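You operate a simulated robot arm through the tools that you are given. There is no shell and no other tool. Be economical: measure what you need, move in short steps, check, and stop when the job is done.

Carry out the task below with a simulated robot arm. There is one attempt and no reset: what you move stays moved.

## Task
Put the small yellow cap on top of the blue reducer fitting. Then put the blue tag that says "62" from the top of the side stand on the top of the blue bench with a grey top. Then pull the blue lid open. Keep to this order.

The check looks at the end state, three seconds after you hand in, the way a careful person would. Anything else that was tipped, shoved, dropped, spilled or broken makes it a failure. A push-on lid holds only when it is set on centred and level and pressed home; a screw cap is set on level and turned clockwise until tight.

## Robot
A 7-joint arm with a fingered hand on a trunk, on a base that drives. Base frame: it is fixed to the floor where the robot stands at the start and does not move with it; the origin is under the middle of the robot, x ahead of it, y to its left, z up; the surface under the hand at the start is at about z = 800. Readings come in mm, degrees, newtons and seconds.
With the tool pointing down near the work surface it reaches from about 320 to 740 mm from the robot's upright axis, wherever it stands. Its first joint turns from -166.0 to 166.0 degrees. Places, roughly: blue lid [-6100, 1000, 800]; blue reducer fitting (5x5x8 cm) [600, 700, 800]; small yellow cap (4x4x3 cm) [500, -100, 400]; top of the blue bench with a grey top [700, 2500, 800]. Payload 4 kg.
The TCP is the grasp point between the finger pads, 26 mm short of the fingertips. In the tool frame z runs along the fingers and y along their closing line. Largest opening 132 mm; the body of the gripper starts 73 mm behind the TCP. The gripper is a hand of 4 fingers: y runs from the thumb to the fingers, the wrist lies at [0, 0, -239] in the tool frame, and closing takes about 1.5 s.
Orientation is that of the tool frame in the base frame, as a unit quaternion [x, y, z, w]. With the fingers straight down and closing along the base's y, the tool's x points along the base's -x, its y along +y and its z along -z.

## Interface
- The arm moves only by the tool servo_tool. Its argument "plan" is a list of rows, each a list of 2 entries, a list of its own where there are three numbers: the turn, a rotation vector about the base's x, y, z in units of 5 degrees (1.0 is 5 degrees), then the shift along the base's x, y, z in units of 20 mm (1.0 is 20 mm). In form: [[[rx, ry, rz], [x, y, z]], ...]. A call has 1 to 20 rows; each row shifts and turns the commanded pose from where the row before left it. "fingers" is the gripper command, from -1 (shut) to 1 (fully open), values between in proportion, set as the call begins (left out, the last holds). A call with a number of a shift or a turn outside -1 to 1 is refused whole. Rows are played at 5 a second. More than 50 mm and 8.6 degrees between two rows, or a gripper value outside its range, and nothing of the call is played. Where a pose cannot be reached the arm comes as near as it can. A force on the tool above 40 N (or 10 N above the force at the start of the call, whichever is more), or a blocked arm, ends the call early, and 0.2 s more pass. Each finger travels about 72 mm/s and halts on what it meets, pressing with about 25 N; the grip force reading is that of the motor and also rises with nothing between the fingers. The clock runs only during rows and for 0.2 s after the last one: add rows that do not move to give the fingers time. The reply holds the time, the measured pose of the TCP, the force on the tool along the base axes, the opening and the grip force, in the units named above and with some noise, with the torque about the TCP (base axes, N m) and any sound that the robot's microphone picked up.
- Cameras (640 x 400 px; columns grow to the right, rows downward): "scene" is now at [23.1, 160.1, 1453]; the picture's right is [0.12, -0.99, 0.00], its down [-0.70, -0.09, -0.71] and it looks along [0.70, 0.09, -0.71] (base axes); focal length 277 px, centre (320, 200). "wrist" rides on the gripper at [68, 2, -97] in the tool frame; the picture's right is [-0.03, 1.00, 0.00], its down [-0.82, -0.02, -0.58] and it looks along [-0.58, -0.01, 0.82] (tool axes); focal length 270 px, centre (320, 200). There is no depth. A picture from a camera that has moved, and an enlarged one, comes with that camera's place and axes in the base frame and with its lens.
- grab_frame(camera): a new picture of that camera. The clock stands still meanwhile.
- lift_body(by): slides the trunk up (or, below 0, down) by that many mm; the arm and the scene camera ride with it, the base frame stays. It gives what a move gives, with no picture.
- steer(legs): drives the robot by 1 to 6 legs, each [ahead, turn to the left] in mm and degrees, along the robot's own axes; the way and the turn of a leg run together, so that a leg with both is an arc; at most 1500 mm and 180 degrees a leg. The arm and the cameras ride along, it lands a little off, and it stops where it bumps. It gives what a move gives.
- move_fingers(finger1, finger2, finger3, thumb_bend): sets how far each is bent, from 0 (flat) to 100 (curled in); at 30 the hand is open as for a grip, at 70 the pads meet at the TCP. One left out holds its place. A second passes; each finger stops where it meets its share of the squeeze, and holds until it gets a number again. A gripper value or a shape takes the hand back. It gives what a move gives, with no picture; readings hold the bend of each and the force on the fingers (four entries, about 0 where the hand has none), thumb and palm.
- grasp_type(shape): the hand has 4 fingers and takes this shape, open, in about a second: jaw (thumb against the fingers, like two jaws); tri (thumb and two fingers); tip (a fingertip pinch); poke (one finger out to press); point (the index stretched); flat (the hand flat); cup (the hand cupped); fist (a fist). The gripper value then closes the fingers along that shape, each until it touches; the sizes above hold for jaw. It gives what a move gives, with no picture.
- aim_head(pan, tilt): turns the head with the scene camera to pan (to the left, within 155 degrees either way) and tilt (down, from -29 to 69), counted from straight ahead of the robot. It gives what a move gives.
- close_up(camera, box): a new picture of the part [left, top, right, bottom] of that camera's present view, enlarged. The clock stands still meanwhile.
- finish_job(): hands the job in; it is judged then, once.

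Go step by step. Nothing tells you exact positions but the pictures and the camera data: compare them with the known pose of the tool, close in by small moves and look again before you grip or let go. The budget is 165 turns and 112 pictures, counting those below and the enlarged ones. Unless the task says otherwise, let go and move clear before handing in, and close with one line.

The tools are called after "Call:" as name(argument=value, ...) on one line, values as JSON. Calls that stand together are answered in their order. servo_tool: Moves the arm, as the interface text tells. Its arguments: {"type":"object","properties":{"plan":{"type":"array","items":{"type":"array"}},"fingers":{"type":"number"}},"required":["plan"]} The other tools are called the same way: lift_body (by) slides the trunk up or down; grasp_type (shape) gives the hand a shape; move_fingers (finger1, finger2, finger3, thumb_bend) moves the fingers one by one; steer (legs) drives the base; aim_head (pan, tilt) turns the head that bears the scene camera; grab_frame (camera) takes a picture; close_up (camera, box) takes an enlarged picture of a part of a camera's view; finish_job () hands the job in.

At the start:

```text
t: 0.0
position: [485.9, 43.2, 1093.4]
ee_rot: [0.0, 1.0, 0.0, 0.0]
ft_force: [0.8, 0.1, 0.5]
wrist_torque: [0.0, 0.03, -0.02]
grip_width: 131.8
finger_force: 0.0
shape: jaw
bend: [30.0, 30.0, 30.0, 30.0]
finger forces: [0.0, 0.0, 0.0, 0.0, 0.1, 0.1]
trunk travel left (down, up): [-425.0, 165.0]
robot x, y, heading: [-1.6, 2.0, 0.1]
head pan, tilt: [6.9, 44.9]
```

scene: 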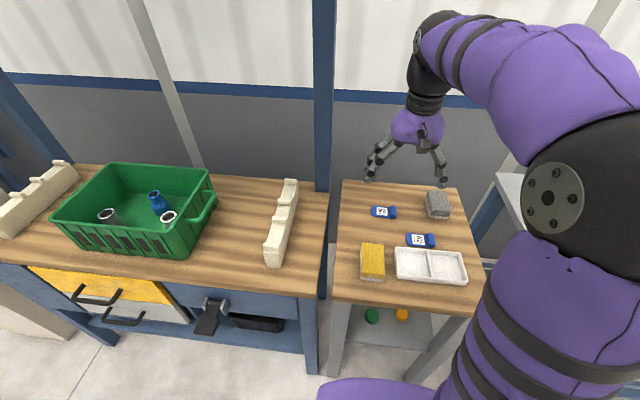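
wrist: 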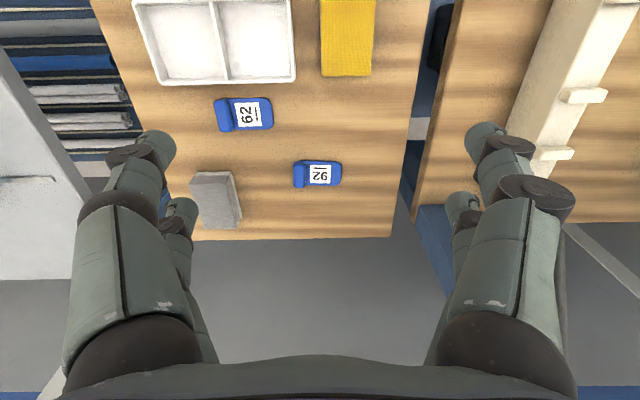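

I see the side stand straight ahead with two tags and a tray on top. The small caps are on its lower shelf, and the green bin with fittings is to the left. I'll look closer first.

Call:
close_up(camera="scene", box=[320, 180, 500, 340])

Call:
close_up(camera="scene", box=[40, 150, 240, 275])

Call:
close_up(camera="wrist", box=[180, 60, 380, 220])

```text
2.50 times, centred on (410, 260) of scene
camera zoom: at [23.1, 160.1, 1453.0], right [0.12, -0.99, 0.0], down [-0.7, -0.09, -0.71], along [0.7, 0.09, -0.71], focal length 692 px, centre (95, 50)
```

zoom: 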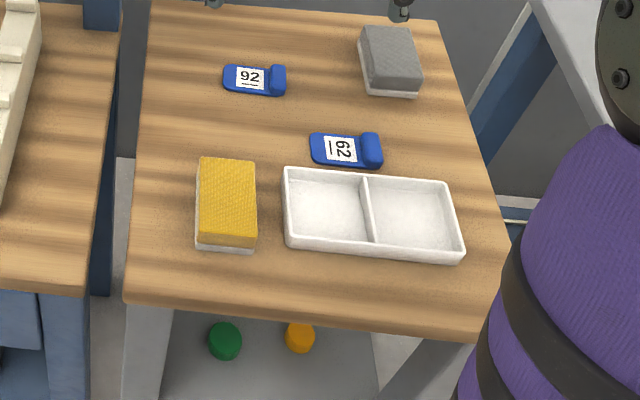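

```text
3.20 times, centred on (140, 212) of scene
camera zoom: at [23.1, 160.1, 1453.0], right [0.12, -0.99, 0.0], down [-0.7, -0.09, -0.71], along [0.7, 0.09, -0.71], focal length 886 px, centre (896, 160)
```

zoom: 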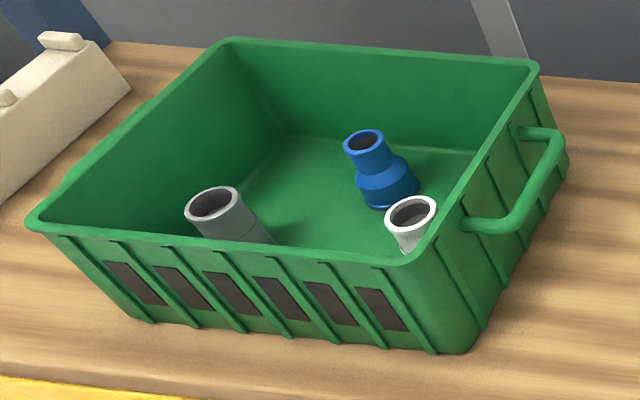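

```text
2.50 times, centred on (280, 140) of wrist
camera zoom: at [420.3, 44.6, 1190.8], right [0.03, 1.0, 0.0], down [0.82, -0.02, 0.58], along [0.58, -0.01, -0.82], focal length 676 px, centre (420, 350)
```

zoom: 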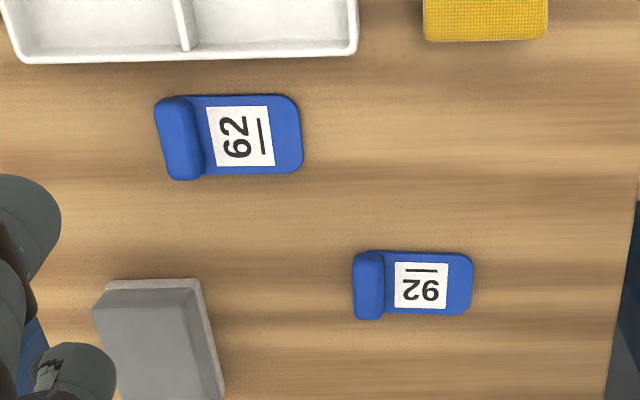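

The tag near the tray is the "62" (its underline shows which way up it reads), and the other is "92". Next I'll check the surroundings before I drive back to look at the low shelf.

Call:
aim_head(pan=90, tilt=30)

Call:
grab_frame(camera="scene")

Call:
aim_head(pan=155, tilt=20)

Call:
grab_frame(camera="scene")

Call:
aim_head(pan=-120, tilt=30)

Call:
grab_frame(camera="scene")

```text
t: 1.6
position: [487.1, 42.7, 1094.4]
ee_rot: [0.0, 1.0, 0.001, 0.0]
ft_force: [0.3, 0.3, -1.4]
wrist_torque: [-0.02, -0.03, 0.0]
grip_width: 131.6
finger_force: 0.1
shape: jaw
bend: [30.0, 30.0, 30.0, 30.0]
finger forces: [0.0, 0.1, 0.1, 0.0, 0.0, 0.0]
trunk travel left (down, up): [-425.0, 165.0]
robot x, y, heading: [0.3, -2.7, 0.1]
head pan, tilt: [90.0, 30.0]
```

```text
106 pictures are left
camera scene: at [-57.6, 240.7, 1475.5], right [1.0, 0.0, 0.0], down [0.0, -0.5, -0.87], along [0.0, 0.87, -0.5], focal length 277 px, centre (320, 200)
```

scene: 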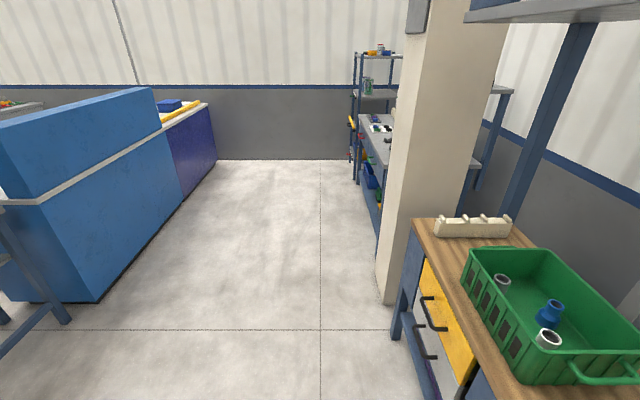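

```text
t: 2.9
position: [487.9, 42.8, 1094.3]
ee_rot: [0.0, 1.0, 0.0, 0.0]
ft_force: [0.2, 0.8, 0.6]
wrist_torque: [0.0, -0.02, -0.01]
grip_width: 131.5
finger_force: 0.0
shape: jaw
bend: [30.0, 30.0, 30.0, 30.0]
finger forces: [0.0, 0.0, 0.1, 0.0, 0.0, 0.0]
trunk travel left (down, up): [-425.0, 165.0]
robot x, y, heading: [0.2, -2.5, 0.3]
head pan, tilt: [154.7, 20.0]
```

```text
105 pictures are left
camera scene: at [-141.8, 190.1, 1491.6], right [0.43, 0.9, 0.0], down [0.31, -0.15, -0.94], along [-0.85, 0.4, -0.34], focal length 277 px, centre (320, 200)
```

scene: 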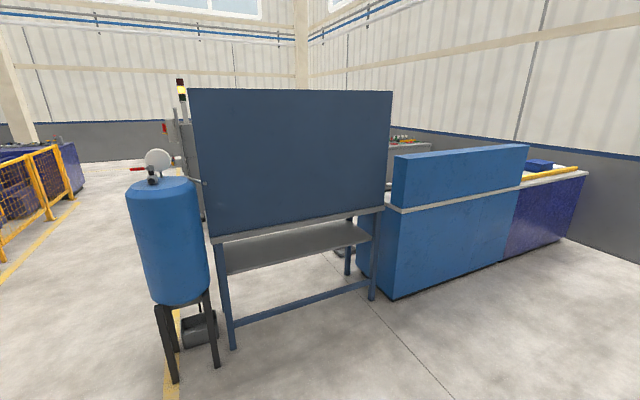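

```text
t: 6.7
position: [487.4, 42.2, 1093.8]
ee_rot: [-0.001, 1.0, 0.0, 0.0]
ft_force: [-0.5, 1.3, -0.2]
wrist_torque: [-0.04, -0.01, -0.04]
grip_width: 132.0
finger_force: 0.1
shape: jaw
bend: [30.0, 30.0, 30.0, 30.0]
finger forces: [0.0, 0.1, 0.1, 0.0, 0.0, 0.0]
trunk travel left (down, up): [-425.0, 165.0]
robot x, y, heading: [-3.0, 3.9, 0.2]
head pan, tilt: [-120.0, 30.0]
```

```text
104 pictures are left
camera scene: at [-102.9, 71.9, 1475.5], right [-0.87, 0.5, 0.0], down [0.25, 0.43, -0.87], along [-0.43, -0.75, -0.5], focal length 277 px, centre (320, 200)
```

scene: 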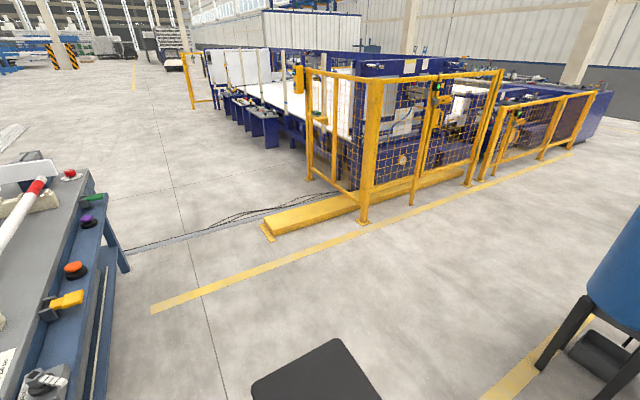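

There is over a metre of free floor behind me. I'll back up 650 mm and look under the stand.

Call:
steer(legs=[[-650, 0]])

Call:
lift_body(by=-420)

Call:
aim_head(pan=-10, tilt=25)

Call:
grab_frame(camera="scene")

```text
t: 10.3
position: [-160.8, 41.3, 1093.7]
ee_rot: [0.003, 1.0, 0.0, 0.0]
ft_force: [0.3, 0.9, 0.6]
wrist_torque: [-0.03, -0.01, 0.04]
grip_width: 131.9
finger_force: 0.0
shape: jaw
bend: [30.0, 30.0, 30.0, 30.0]
finger forces: [0.0, 0.0, 0.0, 0.0, 0.0, 0.0]
trunk travel left (down, up): [-425.0, 165.0]
robot x, y, heading: [-648.9, 2.7, -0.3]
head pan, tilt: [-120.0, 30.0]
```

```text
refused: -420 is not a number from -400 to 400
```

```text
t: 12.2
position: [-160.8, 41.1, 1094.1]
ee_rot: [0.002, 1.0, 0.0, 0.0]
ft_force: [-0.7, -0.3, -0.8]
wrist_torque: [-0.01, -0.03, -0.01]
grip_width: 131.9
finger_force: 0.0
shape: jaw
bend: [30.0, 30.0, 30.0, 30.0]
finger forces: [0.1, 0.0, 0.0, 0.0, 0.0, 0.0]
trunk travel left (down, up): [-425.0, 165.0]
robot x, y, heading: [-653.9, -0.2, -0.2]
head pan, tilt: [-10.0, 25.0]
```

```text
103 pictures are left
camera scene: at [-615.4, 135.6, 1483.5], right [-0.18, -0.98, 0.0], down [-0.42, 0.08, -0.91], along [0.89, -0.16, -0.42], focal length 277 px, centre (320, 200)
```

scene: 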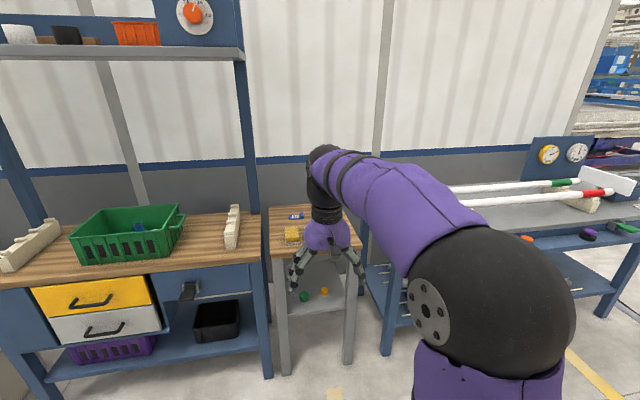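

Call:
lift_body(by=-400)

Call:
grab_frame(camera="scene")

Call:
grab_frame(camera="wrist")

```text
t: 16.0
position: [-162.7, 41.8, 693.6]
ee_rot: [0.003, 1.0, 0.0, 0.0]
ft_force: [0.4, 0.5, 0.8]
wrist_torque: [0.01, 0.01, 0.02]
grip_width: 132.1
finger_force: 0.0
shape: jaw
bend: [30.0, 30.0, 30.0, 30.0]
finger forces: [0.0, 0.0, 0.0, 0.0, 0.0, 0.0]
trunk travel left (down, up): [-25.0, 565.0]
robot x, y, heading: [-651.0, 3.0, -0.4]
head pan, tilt: [-10.0, 25.0]
```

```text
102 pictures are left
camera scene: at [-615.4, 135.6, 1083.5], right [-0.18, -0.98, 0.0], down [-0.42, 0.08, -0.91], along [0.89, -0.16, -0.42], focal length 277 px, centre (320, 200)
```

scene: 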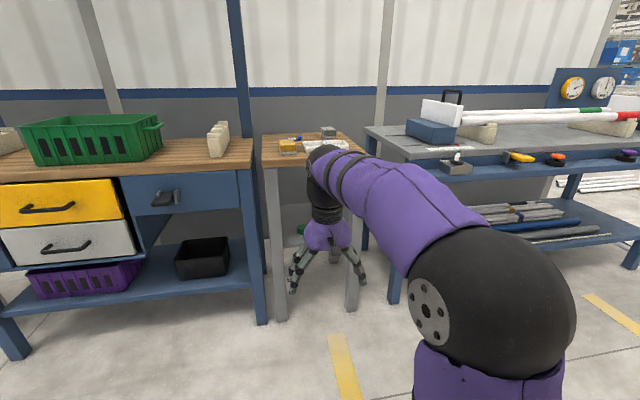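

```text
101 pictures are left
camera wrist: at [-228.6, 44.1, 790.9], right [0.03, 1.0, 0.0], down [0.82, -0.02, 0.58], along [0.58, -0.02, -0.82], focal length 270 px, centre (320, 200)
```

wrist: 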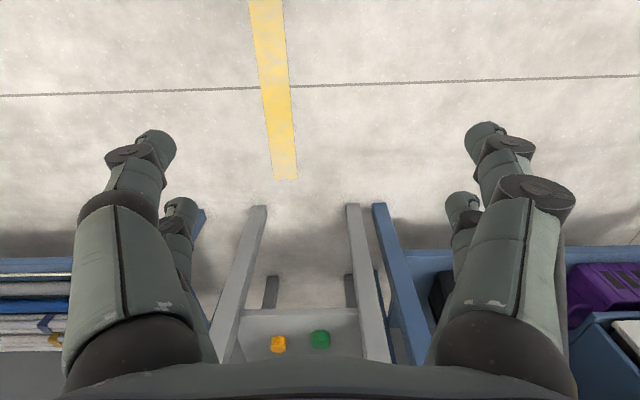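

The yellow cap is at about (475, -85, 430) on the low shelf, under a top whose front edge is near x=327. I'll reach in from the front, pitched down about 45°. First I'll turn the hand 180° about the vertical so the wrist camera rides on top.

Call:
servo_tool(plan=[[[0, 0, 1], [0.2, 0, 0]], [[0, 0, 1], [0.2, 0, 0]], [[0, 0, 1], [0.2, 0, 0]], [[0, 0, 1], [0.2, 0, 0]], [[0, 0, 1], [0.2, 0, 0]], [[0, 0, 1], [0.2, 0, 0]], [[0, 0, 1], [0.2, 0, 0]], [[0, 0, 1], [0.2, 0, 0]], [[0, 0, 1], [0.2, 0, 0]], [[0, 0, 1], [0.2, 0, 0]], [[0, 0, 1], [0.2, 0, 0]], [[0, 0, 1], [0.2, 0, 0]], [[0, 0, 1], [0.2, 0, 0]], [[0, 0, 1], [0.2, 0, 0]], [[0, 0, 1], [0.2, 0, 0]], [[0, 0, 1], [0.2, 0, 0]], [[0, 0, 1], [0.2, 0, 0]], [[0, 0, 1], [0.2, 0, 0]]])

Call:
servo_tool(plan=[[[0, 0, 1], [0, 0, 0]], [[0, 0, 1], [0, 0, 0]], [[0, 0, 1], [0, 0, 0]], [[0, 0, 1], [0, 0, 0]], [[0, 0, 1], [0, 0, 0]], [[0, 0, 1], [0, 0, 0]], [[0, 0, 1], [0, 0, 0]], [[0, 0, 1], [0, 0, 0]], [[0, 0, 1], [0, 0, 0]], [[0, 0, 1], [0, 0, 0]], [[0, 0, 1], [0, 0, 0]], [[0, 0, 1], [0, 0, 0]], [[0, 0, 1], [0, 0, 0]], [[0, 0, 1], [0, 0, 0]], [[0, 0, 1], [0, 0, 0]], [[0, 0, 1], [0, 0, 0]], [[0, 0, 1], [0, 0, 0]], [[0, 0, 1], [0, 0, 0]]])

Call:
grab_frame(camera="scene")

```text
t: 19.8
position: [-90.2, 41.6, 693.7]
ee_rot: [-0.706, 0.708, 0.0, 0.0]
ft_force: [0.5, 0.7, -0.1]
wrist_torque: [0.02, 0.02, 0.01]
grip_width: 131.9
finger_force: 0.0
shape: jaw
bend: [30.0, 30.0, 30.0, 30.0]
finger forces: [0.0, 0.1, 0.0, 0.0, 0.0, 0.0]
trunk travel left (down, up): [-25.0, 565.0]
robot x, y, heading: [-646.2, 2.4, -0.3]
head pan, tilt: [-10.0, 25.0]
```

```text
t: 23.6
position: [-269.5, 144.5, 606.2]
ee_rot: [1.0, -0.004, 0.001, 0.0]
ft_force: [-0.7, -0.1, 0.4]
wrist_torque: [0.02, 0.0, 0.02]
grip_width: 131.8
finger_force: 0.0
shape: jaw
bend: [30.0, 30.0, 30.0, 30.0]
finger forces: [0.0, 0.0, 0.0, 0.0, 0.0, 0.1]
out of reach, approached as far as the arm can: row 9, 10, 11, 12, 13, 14, 15, 16, 17, 18
trunk travel left (down, up): [-25.0, 565.0]
robot x, y, heading: [-650.5, -0.3, 0.0]
head pan, tilt: [-10.0, 25.0]
```

```text
100 pictures are left
camera scene: at [-615.4, 135.6, 1083.5], right [-0.18, -0.98, 0.0], down [-0.42, 0.08, -0.91], along [0.89, -0.16, -0.42], focal length 277 px, centre (320, 200)
```

scene: 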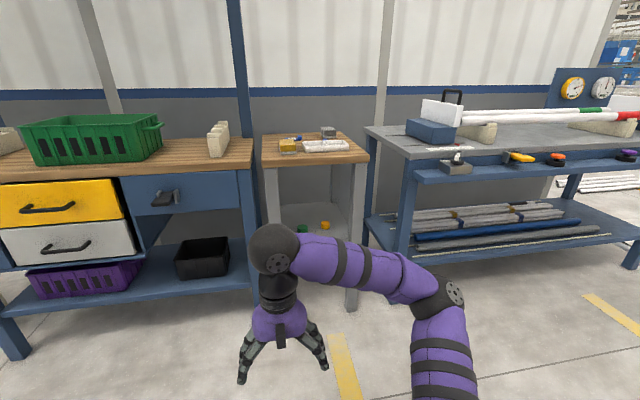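

Call:
servo_tool(plan=[[[0, 0, 0], [0.5, 0, 0]], [[0, 0, 0], [0.5, 0, 0]], [[0, 0, 0], [0.5, 0, 0]], [[0, 0, 0], [0.5, 0, 0]], [[0, 0, 0], [0, 0, 0]]])

```text
t: 24.8
position: [-261.4, 157.5, 596.4]
ee_rot: [1.0, -0.004, 0.0, 0.001]
ft_force: [0.2, -0.5, 0.5]
wrist_torque: [0.0, -0.02, 0.0]
grip_width: 132.0
finger_force: 0.1
shape: jaw
bend: [30.0, 30.0, 30.0, 30.0]
finger forces: [0.0, 0.0, 0.1, 0.0, 0.0, 0.1]
out of reach, approached as far as the arm can: row 1, 2, 3, 4
trunk travel left (down, up): [-25.0, 565.0]
robot x, y, heading: [-645.5, 1.3, 0.0]
head pan, tilt: [-10.0, 25.0]
```

Flipping in that direction runs into a joint limit. I'll undo it and then try the other direction.

Call:
servo_tool(plan=[[[0, 0, -1], [-0.2, 0, 0]], [[0, 0, -1], [-0.2, 0, 0]], [[0, 0, -1], [-0.2, 0, 0]], [[0, 0, -1], [-0.2, 0, 0]], [[0, 0, -1], [-0.2, 0, 0]], [[0, 0, -1], [-0.2, 0, 0]], [[0, 0, -1], [-0.2, 0, 0]], [[0, 0, -1], [-0.2, 0, 0]], [[0, 0, -1], [-0.2, 0, 0]], [[0, 0, -1], [-0.2, 0, 0]], [[0, 0, -1], [0, 0, 0]], [[0, 0, -1], [0, 0, 0]], [[0, 0, -1], [0, 0, 0]], [[0, 0, -1], [0, 0, 0]], [[0, 0, -1], [0, 0, 0]], [[0, 0, -1], [0, 0, 0]], [[0, 0, -1], [0, 0, 0]], [[0, 0, -1], [0, 0, 0]]])

Call:
servo_tool(plan=[[[0, 0, -1], [0, 0, 0]], [[0, 0, -1], [0, 0, 0]], [[0, 0, -1], [0, 0, 0]], [[0, 0, -1], [0, 0, 0]], [[0, 0, -1], [0, 0, 0]], [[0, 0, -1], [0, 0, 0]], [[0, 0, -1], [0, 0, 0]], [[0, 0, -1], [0, 0, 0]], [[0, 0, -1], [0, 0, 0]], [[0, 0, -1], [0, 0, 0]], [[0, 0, -1], [0, 0, 0]], [[0, 0, -1], [0, 0, 0]], [[0, 0, -1], [0, 0, 0]], [[0, 0, -1], [0, 0, 0]], [[0, 0, -1], [0, 0, 0]], [[0, 0, -1], [0, 0, 0]], [[0, 0, -1], [0, 0, 0]], [[0, 0, -1], [0, 0, 0]]])

Call:
servo_tool(plan=[[[0, 0, -1], [0, 0, 0]], [[0, 0, -1], [0, 0, 0]], [[0, 0, -1], [0, 0, 0]], [[0, 0, -1], [0, 0, 0]], [[0, 0, -1], [0, 0, 0]], [[0, 0, -1], [0, 0, 0]], [[0, 0, -1], [0, 0, 0]], [[0, 0, -1], [0, 0, 0]], [[0, 0, -1], [0, 0, 0]], [[0, 0, -1], [0, 0, 0]], [[0, 0, -1], [0, 0, 0]], [[0, 0, -1], [0, 0, 0]], [[0, 0, -1], [0, 0, 0]], [[0, 0, -1], [0, 0, 0]], [[0, 0, -1], [0, 0, 0]], [[0, 0, -1], [0, 0, 0]], [[0, 0, -1], [0, 0, 0]], [[0, 0, -1], [0, 0, 0]]])

```text
t: 28.6
position: [-300.9, 157.3, 596.6]
ee_rot: [-0.706, 0.709, 0.0, 0.001]
ft_force: [0.8, -0.7, 0.4]
wrist_torque: [0.05, 0.03, 0.0]
grip_width: 132.0
finger_force: 0.1
shape: jaw
bend: [30.0, 30.0, 30.0, 30.0]
finger forces: [0.0, 0.1, 0.0, 0.1, 0.0, 0.1]
trunk travel left (down, up): [-25.0, 565.0]
robot x, y, heading: [-649.5, 3.7, -0.4]
head pan, tilt: [-10.0, 25.0]
```

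```text
t: 32.4
position: [-301.0, 156.9, 595.4]
ee_rot: [0.004, 1.0, 0.0, 0.001]
ft_force: [1.1, 0.1, 0.6]
wrist_torque: [0.0, 0.0, 0.02]
grip_width: 131.9
finger_force: 0.0
shape: jaw
bend: [30.0, 30.0, 30.0, 30.0]
finger forces: [0.0, 0.0, 0.0, 0.0, 0.0, 0.0]
trunk travel left (down, up): [-25.0, 565.0]
robot x, y, heading: [-648.4, 0.6, -0.2]
head pan, tilt: [-10.0, 25.0]
```

```text
t: 36.2
position: [-301.4, 156.8, 595.9]
ee_rot: [0.709, 0.705, 0.0, 0.0]
ft_force: [-0.5, -0.2, -0.2]
wrist_torque: [0.0, 0.03, 0.04]
grip_width: 131.8
finger_force: 0.0
shape: jaw
bend: [30.0, 30.0, 30.0, 30.0]
finger forces: [0.0, 0.0, 0.0, 0.0, 0.1, 0.0]
trunk travel left (down, up): [-25.0, 565.0]
robot x, y, heading: [-650.7, -0.0, -0.4]
head pan, tilt: [-10.0, 25.0]
```

Call:
servo_tool(plan=[[[0, 0, 0], [1, -0.5, 0.5]], [[0, 0, 0], [1, -0.5, 0.5]], [[0, 0, 0], [1, -0.5, 0.5]], [[0, 0, 0], [1, -0.5, 0.5]], [[0, 0, 0], [1, -0.5, 0.5]], [[0, 0, 0], [1, -0.5, 0.5]], [[0, 0, 0], [1, -0.5, 0.5]], [[0, 0, 0], [1, -0.5, 0.5]], [[0, 0, 0], [1, -0.5, 0.5]], [[0, 0, 0], [1, -0.5, 0.5]]])

Call:
servo_tool(plan=[[[0, 0, -1], [0, 0, 0]], [[0, 0, -1], [0, 0, 0]], [[0, 0, -1], [0, 0, 0]], [[0, 0, -1], [0, 0, 0]], [[0, 0, -1], [0, 0, 0]], [[0, 0, -1], [0, 0, 0]], [[0, 0, -1], [0, 0, 0]], [[0, 0, -1], [0, 0, 0]], [[0, 0, -1], [0, 0, 0]], [[0, 0, -1], [0, 0, 0]], [[0, 0, -1], [0, 0, 0]], [[0, 0, -1], [0, 0, 0]], [[0, 0, -1], [0, 0, 0]], [[0, 0, -1], [0, 0, 0]], [[0, 0, -1], [0, 0, 0]], [[0, 0, -1], [0, 0, 0]], [[0, 0, -1], [0, 0, 0]], [[0, 0, -1], [0, 0, 0]]])

```text
t: 38.4
position: [-101.6, 58.5, 695.9]
ee_rot: [0.709, 0.705, 0.0, 0.0]
ft_force: [0.2, -0.3, 0.0]
wrist_torque: [-0.01, -0.03, 0.01]
grip_width: 131.9
finger_force: 0.1
shape: jaw
bend: [30.0, 30.0, 30.0, 30.0]
finger forces: [0.0, 0.0, 0.1, 0.0, 0.0, 0.2]
trunk travel left (down, up): [-25.0, 565.0]
robot x, y, heading: [-649.8, 2.1, -0.4]
head pan, tilt: [-10.0, 25.0]
```

```text
t: 42.2
position: [-100.1, 57.0, 696.2]
ee_rot: [1.0, -0.004, -0.001, 0.0]
ft_force: [-0.4, -0.3, 0.3]
wrist_torque: [-0.02, 0.02, -0.04]
grip_width: 132.0
finger_force: 0.1
shape: jaw
bend: [30.0, 30.0, 30.0, 30.0]
finger forces: [0.0, 0.1, 0.1, 0.1, 0.1, 0.0]
trunk travel left (down, up): [-25.0, 565.0]
robot x, y, heading: [-651.7, 3.8, -0.3]
head pan, tilt: [-10.0, 25.0]
```

That worked: the flip was reached cleanly. Now I'll pitch the hand forward 45° and part-close the fingers.

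Call:
servo_tool(plan=[[[0, -1, 0], [0.2, 0, 0]], [[0, -1, 0], [0.2, 0, 0]], [[0, -1, 0], [0.2, 0, 0]], [[0, -1, 0], [0.2, 0, 0]], [[0, -1, 0], [0.2, 0, 0]], [[0, -1, 0], [0.2, 0, 0]], [[0, -1, 0], [0.2, 0, 0]], [[0, -1, 0], [0.2, 0, 0]], [[0, -1, 0], [0.2, 0, 0]]], fingers=0.2)

Call:
grab_frame(camera="scene")

Call:
grab_frame(camera="wrist")

```text
t: 44.2
position: [-65.2, 59.4, 695.7]
ee_rot: [0.923, -0.002, 0.384, 0.0]
ft_force: [0.0, -0.1, 0.5]
wrist_torque: [0.01, -0.02, -0.01]
grip_width: 79.7
finger_force: 0.0
shape: jaw
bend: [71.0, 71.0, 71.0, 70.0]
finger forces: [0.1, 0.0, 0.1, 0.1, 0.0, 0.0]
trunk travel left (down, up): [-25.0, 565.0]
robot x, y, heading: [-647.2, 2.9, -0.2]
head pan, tilt: [-10.0, 25.0]
```

```text
99 pictures are left
camera scene: at [-615.4, 135.6, 1083.5], right [-0.18, -0.98, 0.0], down [-0.42, 0.08, -0.91], along [0.89, -0.16, -0.42], focal length 277 px, centre (320, 200)
```

scene: 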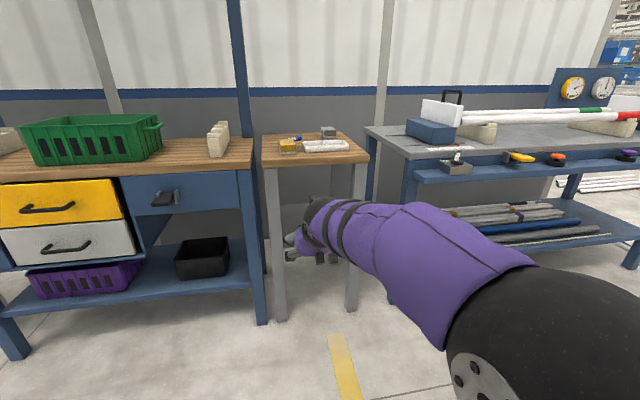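

```text
98 pictures are left
camera wrist: at [-83.4, 55.9, 813.3], right [-0.02, -1.0, -0.02], down [-0.99, 0.02, -0.17], along [0.17, 0.02, -0.99], focal length 270 px, centre (320, 200)
```

wrist: 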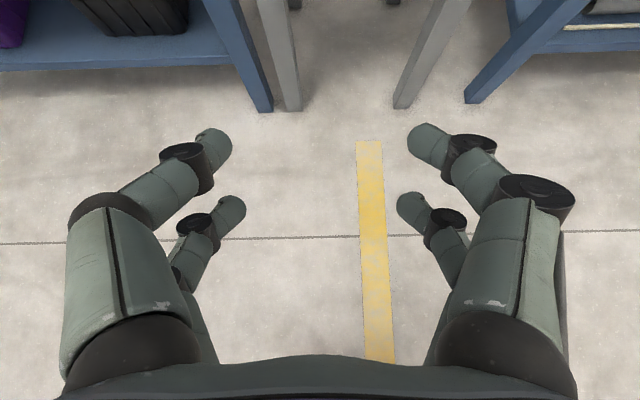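

The hand is flipped and pitched. The cap is only about 80 mm from the right leg, so I'll yaw the hand 20° to come in from the left, lower it, and then drive closer.

Call:
servo_tool(plan=[[[0, 0, -1], [0, -0.7, -1]], [[0, 0, -1], [0, -0.7, -1]], [[0, 0, -1], [0, -0.7, -1]], [[0, 0, -1], [0, -0.7, -1]], [[0, 0, 0], [0, -0.5, -1]], [[0, 0, 0], [0, 0, -1]], [[0, 0, 0], [0, 0, -1]], [[0, 0, 0], [0, 0, -1]], [[0, 0, 0], [0, 0, -1]], [[0, 0, 0], [0, 0, -0.5]]])

Call:
steer(legs=[[300, 0]])

Call:
grab_frame(camera="wrist")

Call:
aim_head(pan=0, tilt=30)

Call:
grab_frame(camera="scene")

```text
t: 46.4
position: [-64.1, -8.5, 505.6]
ee_rot: [0.909, -0.163, 0.377, 0.066]
ft_force: [0.5, 0.7, -0.1]
wrist_torque: [-0.02, 0.0, 0.01]
grip_width: 79.8
finger_force: 0.0
shape: jaw
bend: [71.0, 71.0, 71.0, 70.0]
finger forces: [0.1, 0.0, 0.1, 0.1, 0.0, 0.0]
trunk travel left (down, up): [-25.0, 565.0]
robot x, y, heading: [-648.3, 1.0, -0.3]
head pan, tilt: [-10.0, 25.0]
```

```text
t: 48.5
position: [236.7, -10.3, 506.7]
ee_rot: [0.909, -0.162, 0.378, 0.065]
ft_force: [0.4, -0.5, 0.9]
wrist_torque: [0.01, 0.02, -0.01]
grip_width: 79.4
finger_force: 0.0
shape: jaw
bend: [71.0, 71.0, 71.0, 70.0]
finger forces: [0.0, 0.0, 0.0, 0.0, 0.0, 0.0]
trunk travel left (down, up): [-25.0, 565.0]
robot x, y, heading: [-347.7, 3.1, -0.1]
head pan, tilt: [-10.0, 25.0]
```

```text
97 pictures are left
camera wrist: at [218.6, -5.0, 623.6], right [-0.36, -0.93, -0.02], down [-0.92, 0.36, -0.17], along [0.16, -0.04, -0.99], focal length 270 px, centre (320, 200)
```

wrist: 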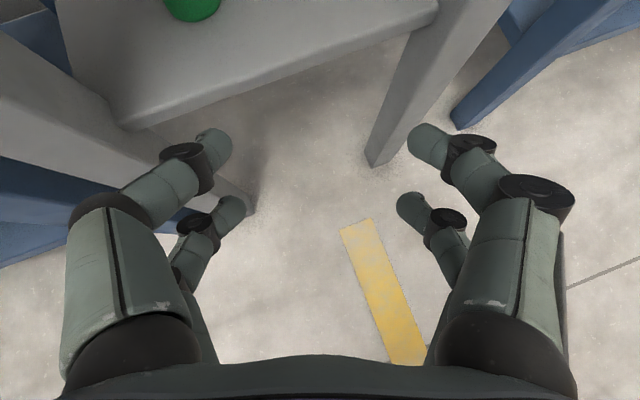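

```text
t: 49.2
position: [235.7, -10.6, 506.3]
ee_rot: [0.91, -0.163, 0.376, 0.065]
ft_force: [0.6, -0.9, 0.1]
wrist_torque: [0.0, -0.01, 0.01]
grip_width: 79.7
finger_force: 0.0
shape: jaw
bend: [71.0, 71.0, 71.0, 70.0]
finger forces: [0.1, 0.0, 0.0, 0.0, 0.1, 0.0]
trunk travel left (down, up): [-25.0, 565.0]
robot x, y, heading: [-346.4, -1.2, -0.2]
head pan, tilt: [0.0, 30.0]
```

```text
96 pictures are left
camera scene: at [-313.9, 150.0, 1075.5], right [-0.01, -1.0, 0.0], down [-0.5, 0.0, -0.87], along [0.87, -0.01, -0.5], focal length 277 px, centre (320, 200)
```

scene: 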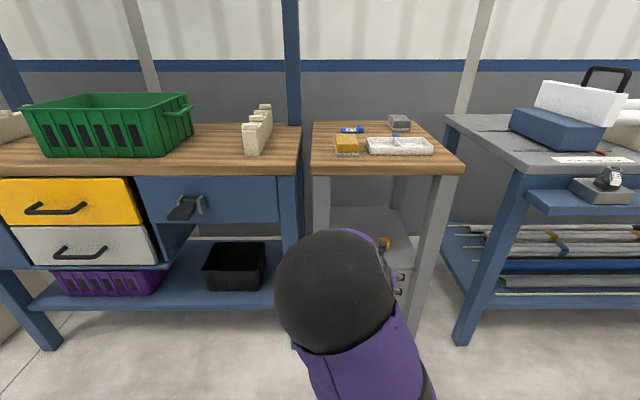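

Call:
steer(legs=[[140, 0]])

Call:
grab_frame(camera="wrist")

```text
t: 50.5
position: [377.3, -11.1, 507.1]
ee_rot: [0.909, -0.162, 0.377, 0.065]
ft_force: [-0.1, 0.3, 0.2]
wrist_torque: [-0.01, 0.01, -0.02]
grip_width: 79.5
finger_force: 0.1
shape: jaw
bend: [71.0, 71.0, 71.0, 70.0]
finger forces: [0.0, 0.0, 0.1, 0.0, 0.0, 0.1]
trunk travel left (down, up): [-25.0, 565.0]
robot x, y, heading: [-209.0, -0.8, -0.4]
head pan, tilt: [0.0, 30.0]
```

```text
95 pictures are left
camera wrist: at [359.7, -5.2, 623.5], right [-0.36, -0.93, -0.02], down [-0.92, 0.36, -0.17], along [0.16, -0.04, -0.99], focal length 270 px, centre (320, 200)
```

wrist: 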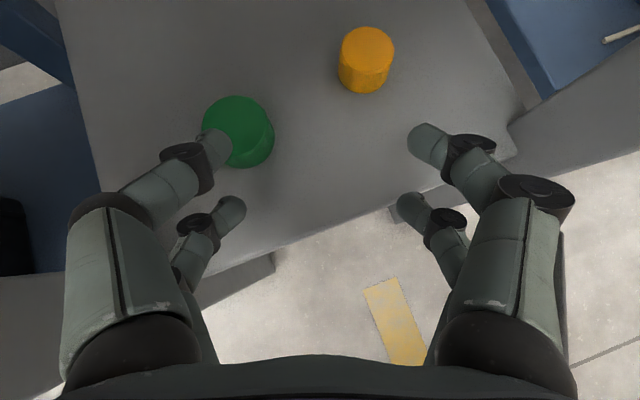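

The yellow cap is about 40 mm wide at (483, -86), with its top near z=445 and the shelf near 414. I'll steepen the hand to about 65° so all four fingers reach its side, and shift right and down a little.

Call:
servo_tool(plan=[[[0, 0, 0], [0, -0.6, -0.4]], [[0.342, 0.94, 0], [0, -0.6, -0.4]], [[0.342, 0.94, 0], [0, -0.6, -0.3]], [[0.342, 0.94, 0], [0, -0.6, -0.2]], [[0.342, 0.94, 0], [0, 0, 0]], [[0, 0, 0], [0, 0, 0]]])

Call:
grab_frame(camera="wrist")

Call:
grab_frame(camera="scene")

```text
t: 51.9
position: [378.6, -59.0, 481.8]
ee_rot: [0.961, -0.172, 0.212, 0.036]
ft_force: [0.5, -0.7, 1.0]
wrist_torque: [-0.01, -0.01, -0.01]
grip_width: 79.6
finger_force: 0.2
shape: jaw
bend: [71.0, 71.0, 71.0, 70.0]
finger forces: [0.1, 0.0, 0.1, 0.0, 0.1, 0.0]
trunk travel left (down, up): [-25.0, 565.0]
robot x, y, heading: [-209.3, 2.1, -0.3]
head pan, tilt: [0.0, 30.0]
```

```text
94 pictures are left
camera wrist: at [398.6, -67.3, 597.7], right [-0.37, -0.93, -0.01], down [-0.92, 0.36, 0.18], along [-0.16, 0.08, -0.98], focal length 270 px, centre (320, 200)
```

wrist: 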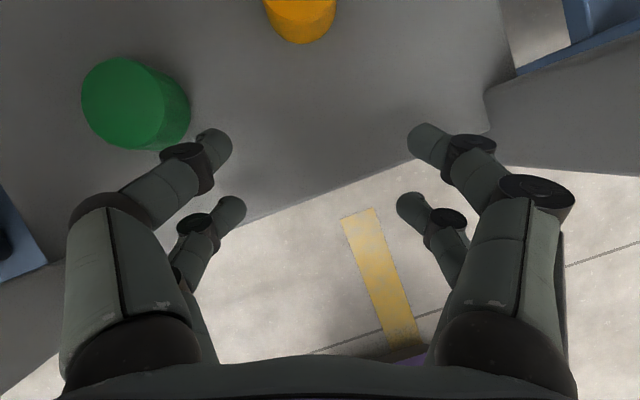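

```text
93 pictures are left
camera scene: at [-172.8, 149.3, 1075.5], right [0.0, -1.0, 0.0], down [-0.5, 0.0, -0.87], along [0.87, 0.0, -0.5], focal length 277 px, centre (320, 200)
```

scene: 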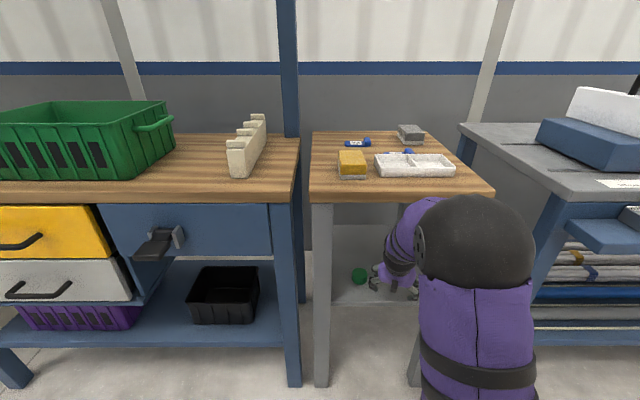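

The elbow sits high near the table's front edge, so I'll back the base up to make the forearm flatter. Then I'll reach forward with the arm.

Call:
steer(legs=[[-130, 0]])

Call:
lift_body(by=-24)

Call:
servo_tool(plan=[[[0, 0, 0], [1, 0, 0.2]], [[0, 0, 0], [1, 0, 0.2]], [[0, 0, 0], [1, 0, 0.2]], [[0, 0, 0], [1, 0, 0.2]], [[0, 0, 0], [1, 0, 0.2]], [[0, 0, 0], [1, 0, 0.2]]])

Call:
aim_head(pan=-20, tilt=35)

Call:
grab_frame(camera="scene")

```text
t: 53.2
position: [247.4, -58.8, 480.7]
ee_rot: [0.961, -0.172, 0.213, 0.037]
ft_force: [-0.1, 1.0, -0.7]
wrist_torque: [0.02, -0.04, -0.02]
grip_width: 79.4
finger_force: 0.0
shape: jaw
bend: [71.0, 71.0, 71.0, 70.0]
finger forces: [0.0, 0.0, 0.1, 0.1, 0.0, 0.0]
trunk travel left (down, up): [-25.0, 565.0]
robot x, y, heading: [-335.2, 2.0, -0.3]
head pan, tilt: [0.0, 30.0]
```

```text
t: 53.9
position: [247.3, -58.5, 456.4]
ee_rot: [0.961, -0.171, 0.214, 0.037]
ft_force: [-0.6, -0.7, -1.0]
wrist_torque: [0.01, -0.03, 0.01]
grip_width: 79.5
finger_force: 0.1
shape: jaw
bend: [71.0, 71.0, 71.0, 70.0]
finger forces: [0.0, 0.0, 0.0, 0.0, 0.0, 0.1]
trunk travel left (down, up): [-1.0, 589.0]
robot x, y, heading: [-336.2, 1.1, -0.4]
head pan, tilt: [0.0, 30.0]
```

```text
t: 55.3
position: [367.6, -57.2, 481.1]
ee_rot: [0.961, -0.171, 0.214, 0.036]
ft_force: [0.3, -0.7, -0.6]
wrist_torque: [0.02, -0.01, -0.03]
grip_width: 79.7
finger_force: 0.1
shape: jaw
bend: [71.0, 71.0, 71.0, 70.0]
finger forces: [0.0, 0.0, 0.1, 0.0, 0.0, 0.1]
trunk travel left (down, up): [-1.0, 589.0]
robot x, y, heading: [-335.0, 1.7, -0.4]
head pan, tilt: [0.0, 30.0]
```

```text
t: 56.1
position: [368.4, -58.6, 481.1]
ee_rot: [0.961, -0.171, 0.213, 0.037]
ft_force: [-0.1, 0.0, -0.6]
wrist_torque: [0.01, -0.02, 0.02]
grip_width: 79.7
finger_force: 0.0
shape: jaw
bend: [71.0, 71.0, 71.0, 70.0]
finger forces: [0.1, 0.0, 0.0, 0.0, 0.0, 0.0]
trunk travel left (down, up): [-1.0, 589.0]
robot x, y, heading: [-336.7, 0.6, -0.2]
head pan, tilt: [-20.0, 35.0]
```

```text
92 pictures are left
camera scene: at [-310.4, 119.9, 1043.7], right [-0.35, -0.94, 0.0], down [-0.54, 0.2, -0.82], along [0.77, -0.28, -0.57], focal length 277 px, centre (320, 200)
```

scene: 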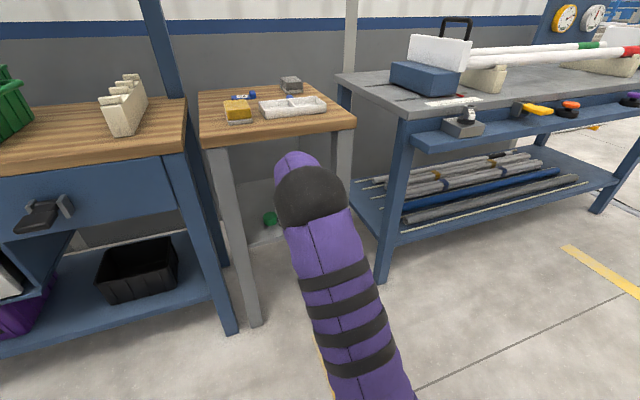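

The elbow is now low enough. I'll advance toward the cap and check with the wrist camera.

Call:
servo_tool(plan=[[[0, 0, 0], [0.9, -0.2, 0]], [[0, 0, 0], [0.9, -0.2, 0]], [[0, 0, 0], [0.9, -0.2, 0]], [[0, 0, 0], [0.9, -0.2, 0]], [[0, 0, 0], [0, 0, 0]]])

Call:
grab_frame(camera="wrist")

```text
t: 57.4
position: [440.3, -74.2, 481.3]
ee_rot: [0.961, -0.172, 0.214, 0.038]
ft_force: [0.8, -0.3, 0.4]
wrist_torque: [0.01, -0.01, 0.0]
grip_width: 79.6
finger_force: 0.0
shape: jaw
bend: [71.0, 71.0, 71.0, 70.0]
finger forces: [0.1, 0.0, 0.0, 0.0, 0.0, 0.0]
trunk travel left (down, up): [-1.0, 589.0]
robot x, y, heading: [-334.7, -4.2, -0.3]
head pan, tilt: [-20.0, 35.0]
```

```text
91 pictures are left
camera wrist: at [460.8, -82.4, 597.6], right [-0.37, -0.93, -0.01], down [-0.92, 0.36, 0.18], along [-0.16, 0.08, -0.98], focal length 270 px, centre (320, 200)
```

wrist: 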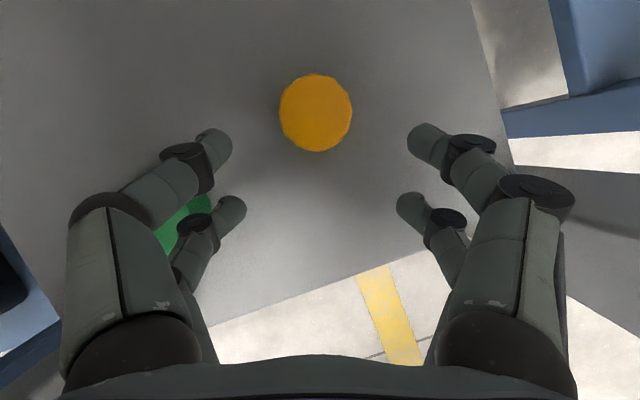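

The cap's top is at (482, -86, 444), well centred between the fingers. I'll move in over it and descend.

Call:
servo_tool(plan=[[[0, 0, 0], [0.85, -0.23, 0]], [[0, 0, 0], [0.85, -0.23, 0]], [[0, 0, 0], [0, 0, -0.5]], [[0, 0, 0], [0, 0, -0.5]], [[0, 0, 0], [0, 0, -0.4]], [[0, 0, 0], [0, 0, 0]]])

Call:
grab_frame(camera="wrist")

```text
t: 58.8
position: [473.7, -82.0, 454.1]
ee_rot: [0.961, -0.172, 0.214, 0.037]
ft_force: [-0.6, 0.7, 7.0]
wrist_torque: [-0.12, 0.11, 0.02]
grip_width: 79.5
finger_force: 0.0
shape: jaw
bend: [71.0, 72.0, 71.0, 70.0]
finger forces: [0.0, 4.7, 2.4, 0.0, 0.0, 0.0]
trunk travel left (down, up): [-1.0, 589.0]
robot x, y, heading: [-335.5, -3.4, -0.3]
head pan, tilt: [-20.0, 35.0]
```

```text
90 pictures are left
camera wrist: at [494.3, -91.3, 571.2], right [-0.37, -0.93, -0.01], down [-0.92, 0.36, 0.18], along [-0.16, 0.08, -0.98], focal length 270 px, centre (320, 200)
```

wrist: 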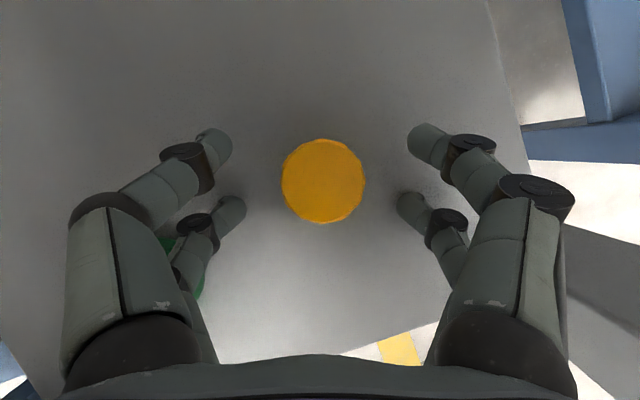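

The fingertips touch the shelf at TCP z=454. I'll lift 4 mm and close.

Call:
servo_tool(plan=[[[0, 0, 0], [0, 0, 0.2]], [[0, 0, 0], [0, 0, 0]]])

Call:
servo_tool(plan=[[[0, 0, 0], [0, 0, 0]], [[0, 0, 0], [0, 0, 0]], [[0, 0, 0], [0, 0, 0]], [[0, 0, 0], [0, 0, 0]], [[0, 0, 0], [0, 0, 0]], [[0, 0, 0], [0, 0, 0]]], fingers=-1)

Call:
grab_frame(camera="wrist")

```text
t: 59.4
position: [471.6, -83.0, 455.4]
ee_rot: [0.961, -0.172, 0.212, 0.037]
ft_force: [-0.9, 0.1, -0.4]
wrist_torque: [0.02, 0.0, 0.03]
grip_width: 79.4
finger_force: 0.0
shape: jaw
bend: [71.0, 71.0, 71.0, 70.0]
finger forces: [0.0, 0.0, 0.1, 0.0, 0.0, 0.0]
trunk travel left (down, up): [-1.0, 589.0]
robot x, y, heading: [-336.1, 2.2, -0.6]
head pan, tilt: [-20.0, 35.0]
```

```text
t: 60.8
position: [474.3, -83.6, 457.7]
ee_rot: [0.961, -0.172, 0.214, 0.037]
ft_force: [-0.1, -1.3, 9.8]
wrist_torque: [-0.17, -0.16, -0.03]
grip_width: 13.9
finger_force: 24.8
shape: jaw
bend: [74.0, 72.0, 72.0, 72.0]
finger forces: [72.7, 28.7, 34.5, 0.0, 21.5, 0.1]
trunk travel left (down, up): [-1.0, 589.0]
robot x, y, heading: [-337.1, -1.5, -0.3]
head pan, tilt: [-20.0, 35.0]
```

```text
89 pictures are left
camera wrist: at [494.2, -91.6, 575.1], right [-0.37, -0.93, -0.01], down [-0.92, 0.36, 0.18], along [-0.16, 0.08, -0.98], focal length 270 px, centre (320, 200)
```

wrist: 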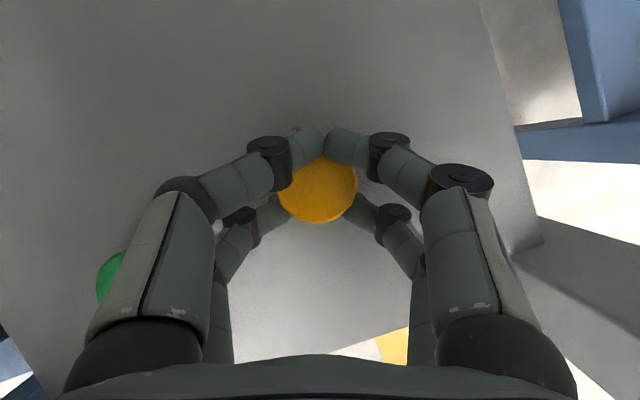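

The fingers hold the cap as a four-point cage. I'll lift gently and check.

Call:
servo_tool(plan=[[[0, 0, 0], [0, 0, 0.5]], [[0, 0, 0], [0, 0, 0.5]], [[0, 0, 0], [0, 0, 0]]])

Call:
grab_frame(camera="wrist")

```text
t: 61.5
position: [474.0, -83.1, 475.7]
ee_rot: [0.961, -0.172, 0.213, 0.037]
ft_force: [0.9, 0.2, 0.3]
wrist_torque: [0.02, 0.01, 0.0]
grip_width: 13.4
finger_force: 25.3
shape: jaw
bend: [73.0, 72.0, 72.0, 72.0]
finger forces: [61.2, 27.9, 35.3, 0.0, 21.2, 0.0]
trunk travel left (down, up): [-1.0, 589.0]
robot x, y, heading: [-337.7, 2.5, -0.4]
head pan, tilt: [-20.0, 35.0]
```

```text
88 pictures are left
camera wrist: at [494.8, -91.8, 593.1], right [-0.37, -0.93, -0.01], down [-0.92, 0.36, 0.18], along [-0.16, 0.08, -0.98], focal length 270 px, centre (320, 200)
```

wrist: 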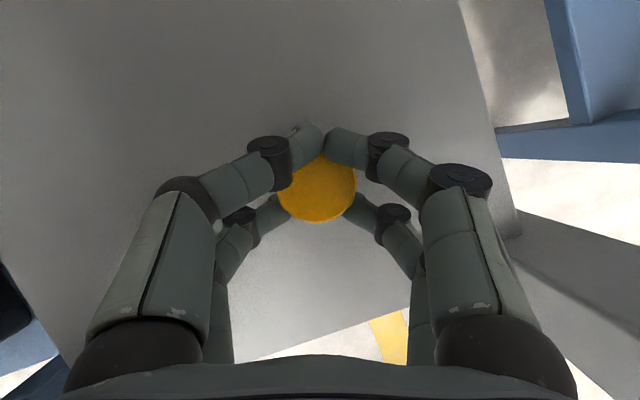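

The cap is held and level. I'll back straight out, raise the trunk, and go to the bin.

Call:
steer(legs=[[-450, 0]])

Call:
lift_body(by=400)

Call:
lift_body(by=130)

Call:
servo_tool(plan=[[[0, 0, 1], [-1, 0.7, 1]], [[0, 0, 1], [-1, 0.7, 1]], [[0, 0, 1], [-1, 0.7, 1]], [[0, 0, 1], [-1, 0.7, 1]], [[0, 0, 0], [-1, 0.7, 1]], [[0, 0, 0], [-1, 0.5, 0]], [[0, 0, 0], [-1, 0.5, 0]], [[0, 0, 0], [-1, 0, 0]], [[0, 0, 0], [-1, 0, 0]], [[0, 0, 0], [-1, 0, 0]]])

Call:
aim_head(pan=40, tilt=30)

Call:
grab_frame(camera="scene")

Call:
grab_frame(camera="wrist")

```text
t: 64.3
position: [23.3, -80.8, 476.1]
ee_rot: [0.961, -0.172, 0.213, 0.036]
ft_force: [-0.2, 0.1, 0.1]
wrist_torque: [0.02, 0.02, 0.0]
grip_width: 13.4
finger_force: 25.3
shape: jaw
bend: [73.0, 72.0, 72.0, 72.0]
finger forces: [60.8, 28.0, 35.2, 0.0, 21.2, 0.0]
trunk travel left (down, up): [-1.0, 589.0]
robot x, y, heading: [-789.7, 2.5, 0.0]
head pan, tilt: [-20.0, 35.0]
```

```text
t: 68.1
position: [22.6, -81.3, 876.6]
ee_rot: [0.961, -0.172, 0.213, 0.038]
ft_force: [-0.2, 0.0, 0.0]
wrist_torque: [0.0, 0.0, -0.02]
grip_width: 13.4
finger_force: 24.8
shape: jaw
bend: [73.0, 72.0, 72.0, 72.0]
finger forces: [59.2, 28.0, 35.3, 0.0, 21.2, 0.0]
trunk travel left (down, up): [-401.0, 189.0]
robot x, y, heading: [-783.6, -1.0, -0.3]
head pan, tilt: [-20.0, 35.0]
```

```text
t: 69.7
position: [23.0, -80.6, 1007.0]
ee_rot: [0.961, -0.172, 0.213, 0.037]
ft_force: [0.7, 0.8, -0.2]
wrist_torque: [-0.03, -0.01, -0.01]
grip_width: 13.3
finger_force: 25.4
shape: jaw
bend: [73.0, 72.0, 72.0, 72.0]
finger forces: [58.4, 27.9, 35.2, 0.0, 21.0, 0.0]
trunk travel left (down, up): [-531.0, 59.0]
robot x, y, heading: [-788.4, -0.1, 0.1]
head pan, tilt: [-20.0, 35.0]
```

```text
t: 71.9
position: [-177.4, 8.0, 1106.4]
ee_rot: [0.976, -0.001, 0.216, -0.001]
ft_force: [0.0, 0.3, -0.2]
wrist_torque: [0.01, -0.02, 0.04]
grip_width: 13.0
finger_force: 24.9
shape: jaw
bend: [73.0, 72.0, 72.0, 72.0]
finger forces: [53.7, 27.9, 35.2, 0.0, 20.6, 0.1]
trunk travel left (down, up): [-531.0, 59.0]
robot x, y, heading: [-789.1, 1.2, -0.4]
head pan, tilt: [-20.0, 35.0]
```

```text
t: 73.2
position: [-177.0, 8.8, 1106.6]
ee_rot: [0.976, -0.003, 0.217, 0.0]
ft_force: [0.3, 0.3, -0.5]
wrist_torque: [0.04, -0.03, 0.02]
grip_width: 13.2
finger_force: 25.4
shape: jaw
bend: [73.0, 72.0, 72.0, 72.0]
finger forces: [53.6, 27.9, 35.1, 0.0, 20.6, 0.0]
trunk travel left (down, up): [-531.0, 59.0]
robot x, y, heading: [-788.4, 0.1, -0.3]
head pan, tilt: [40.0, 30.0]
```

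```text
87 pictures are left
camera scene: at [-774.3, 210.1, 1581.5], right [0.64, -0.77, 0.0], down [-0.38, -0.32, -0.87], along [0.67, 0.55, -0.5], focal length 277 px, centre (320, 200)
```

scene: 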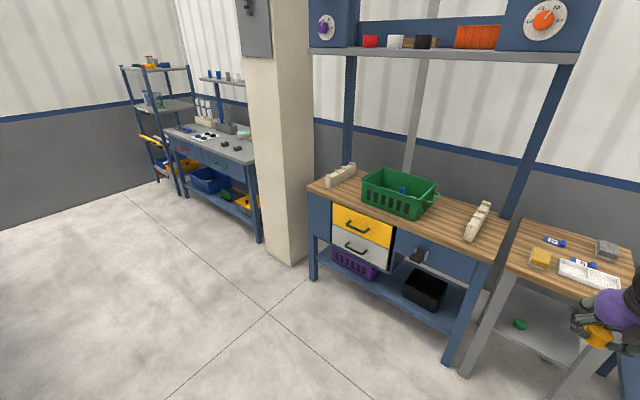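

```text
86 pictures are left
camera wrist: at [-153.6, 7.5, 1223.6], right [-0.03, -1.0, -0.01], down [-0.98, 0.02, 0.18], along [-0.18, 0.02, -0.98], focal length 270 px, centre (320, 200)
```

wrist: 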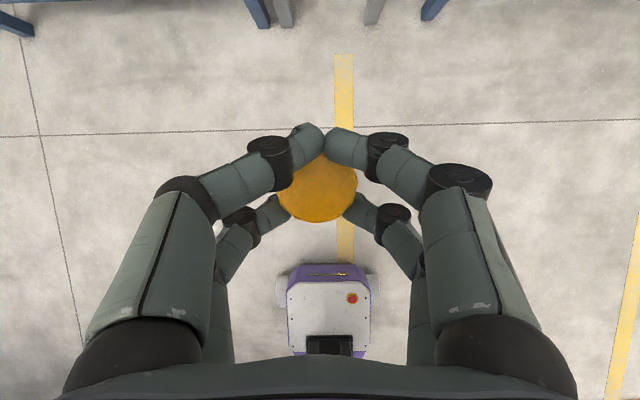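

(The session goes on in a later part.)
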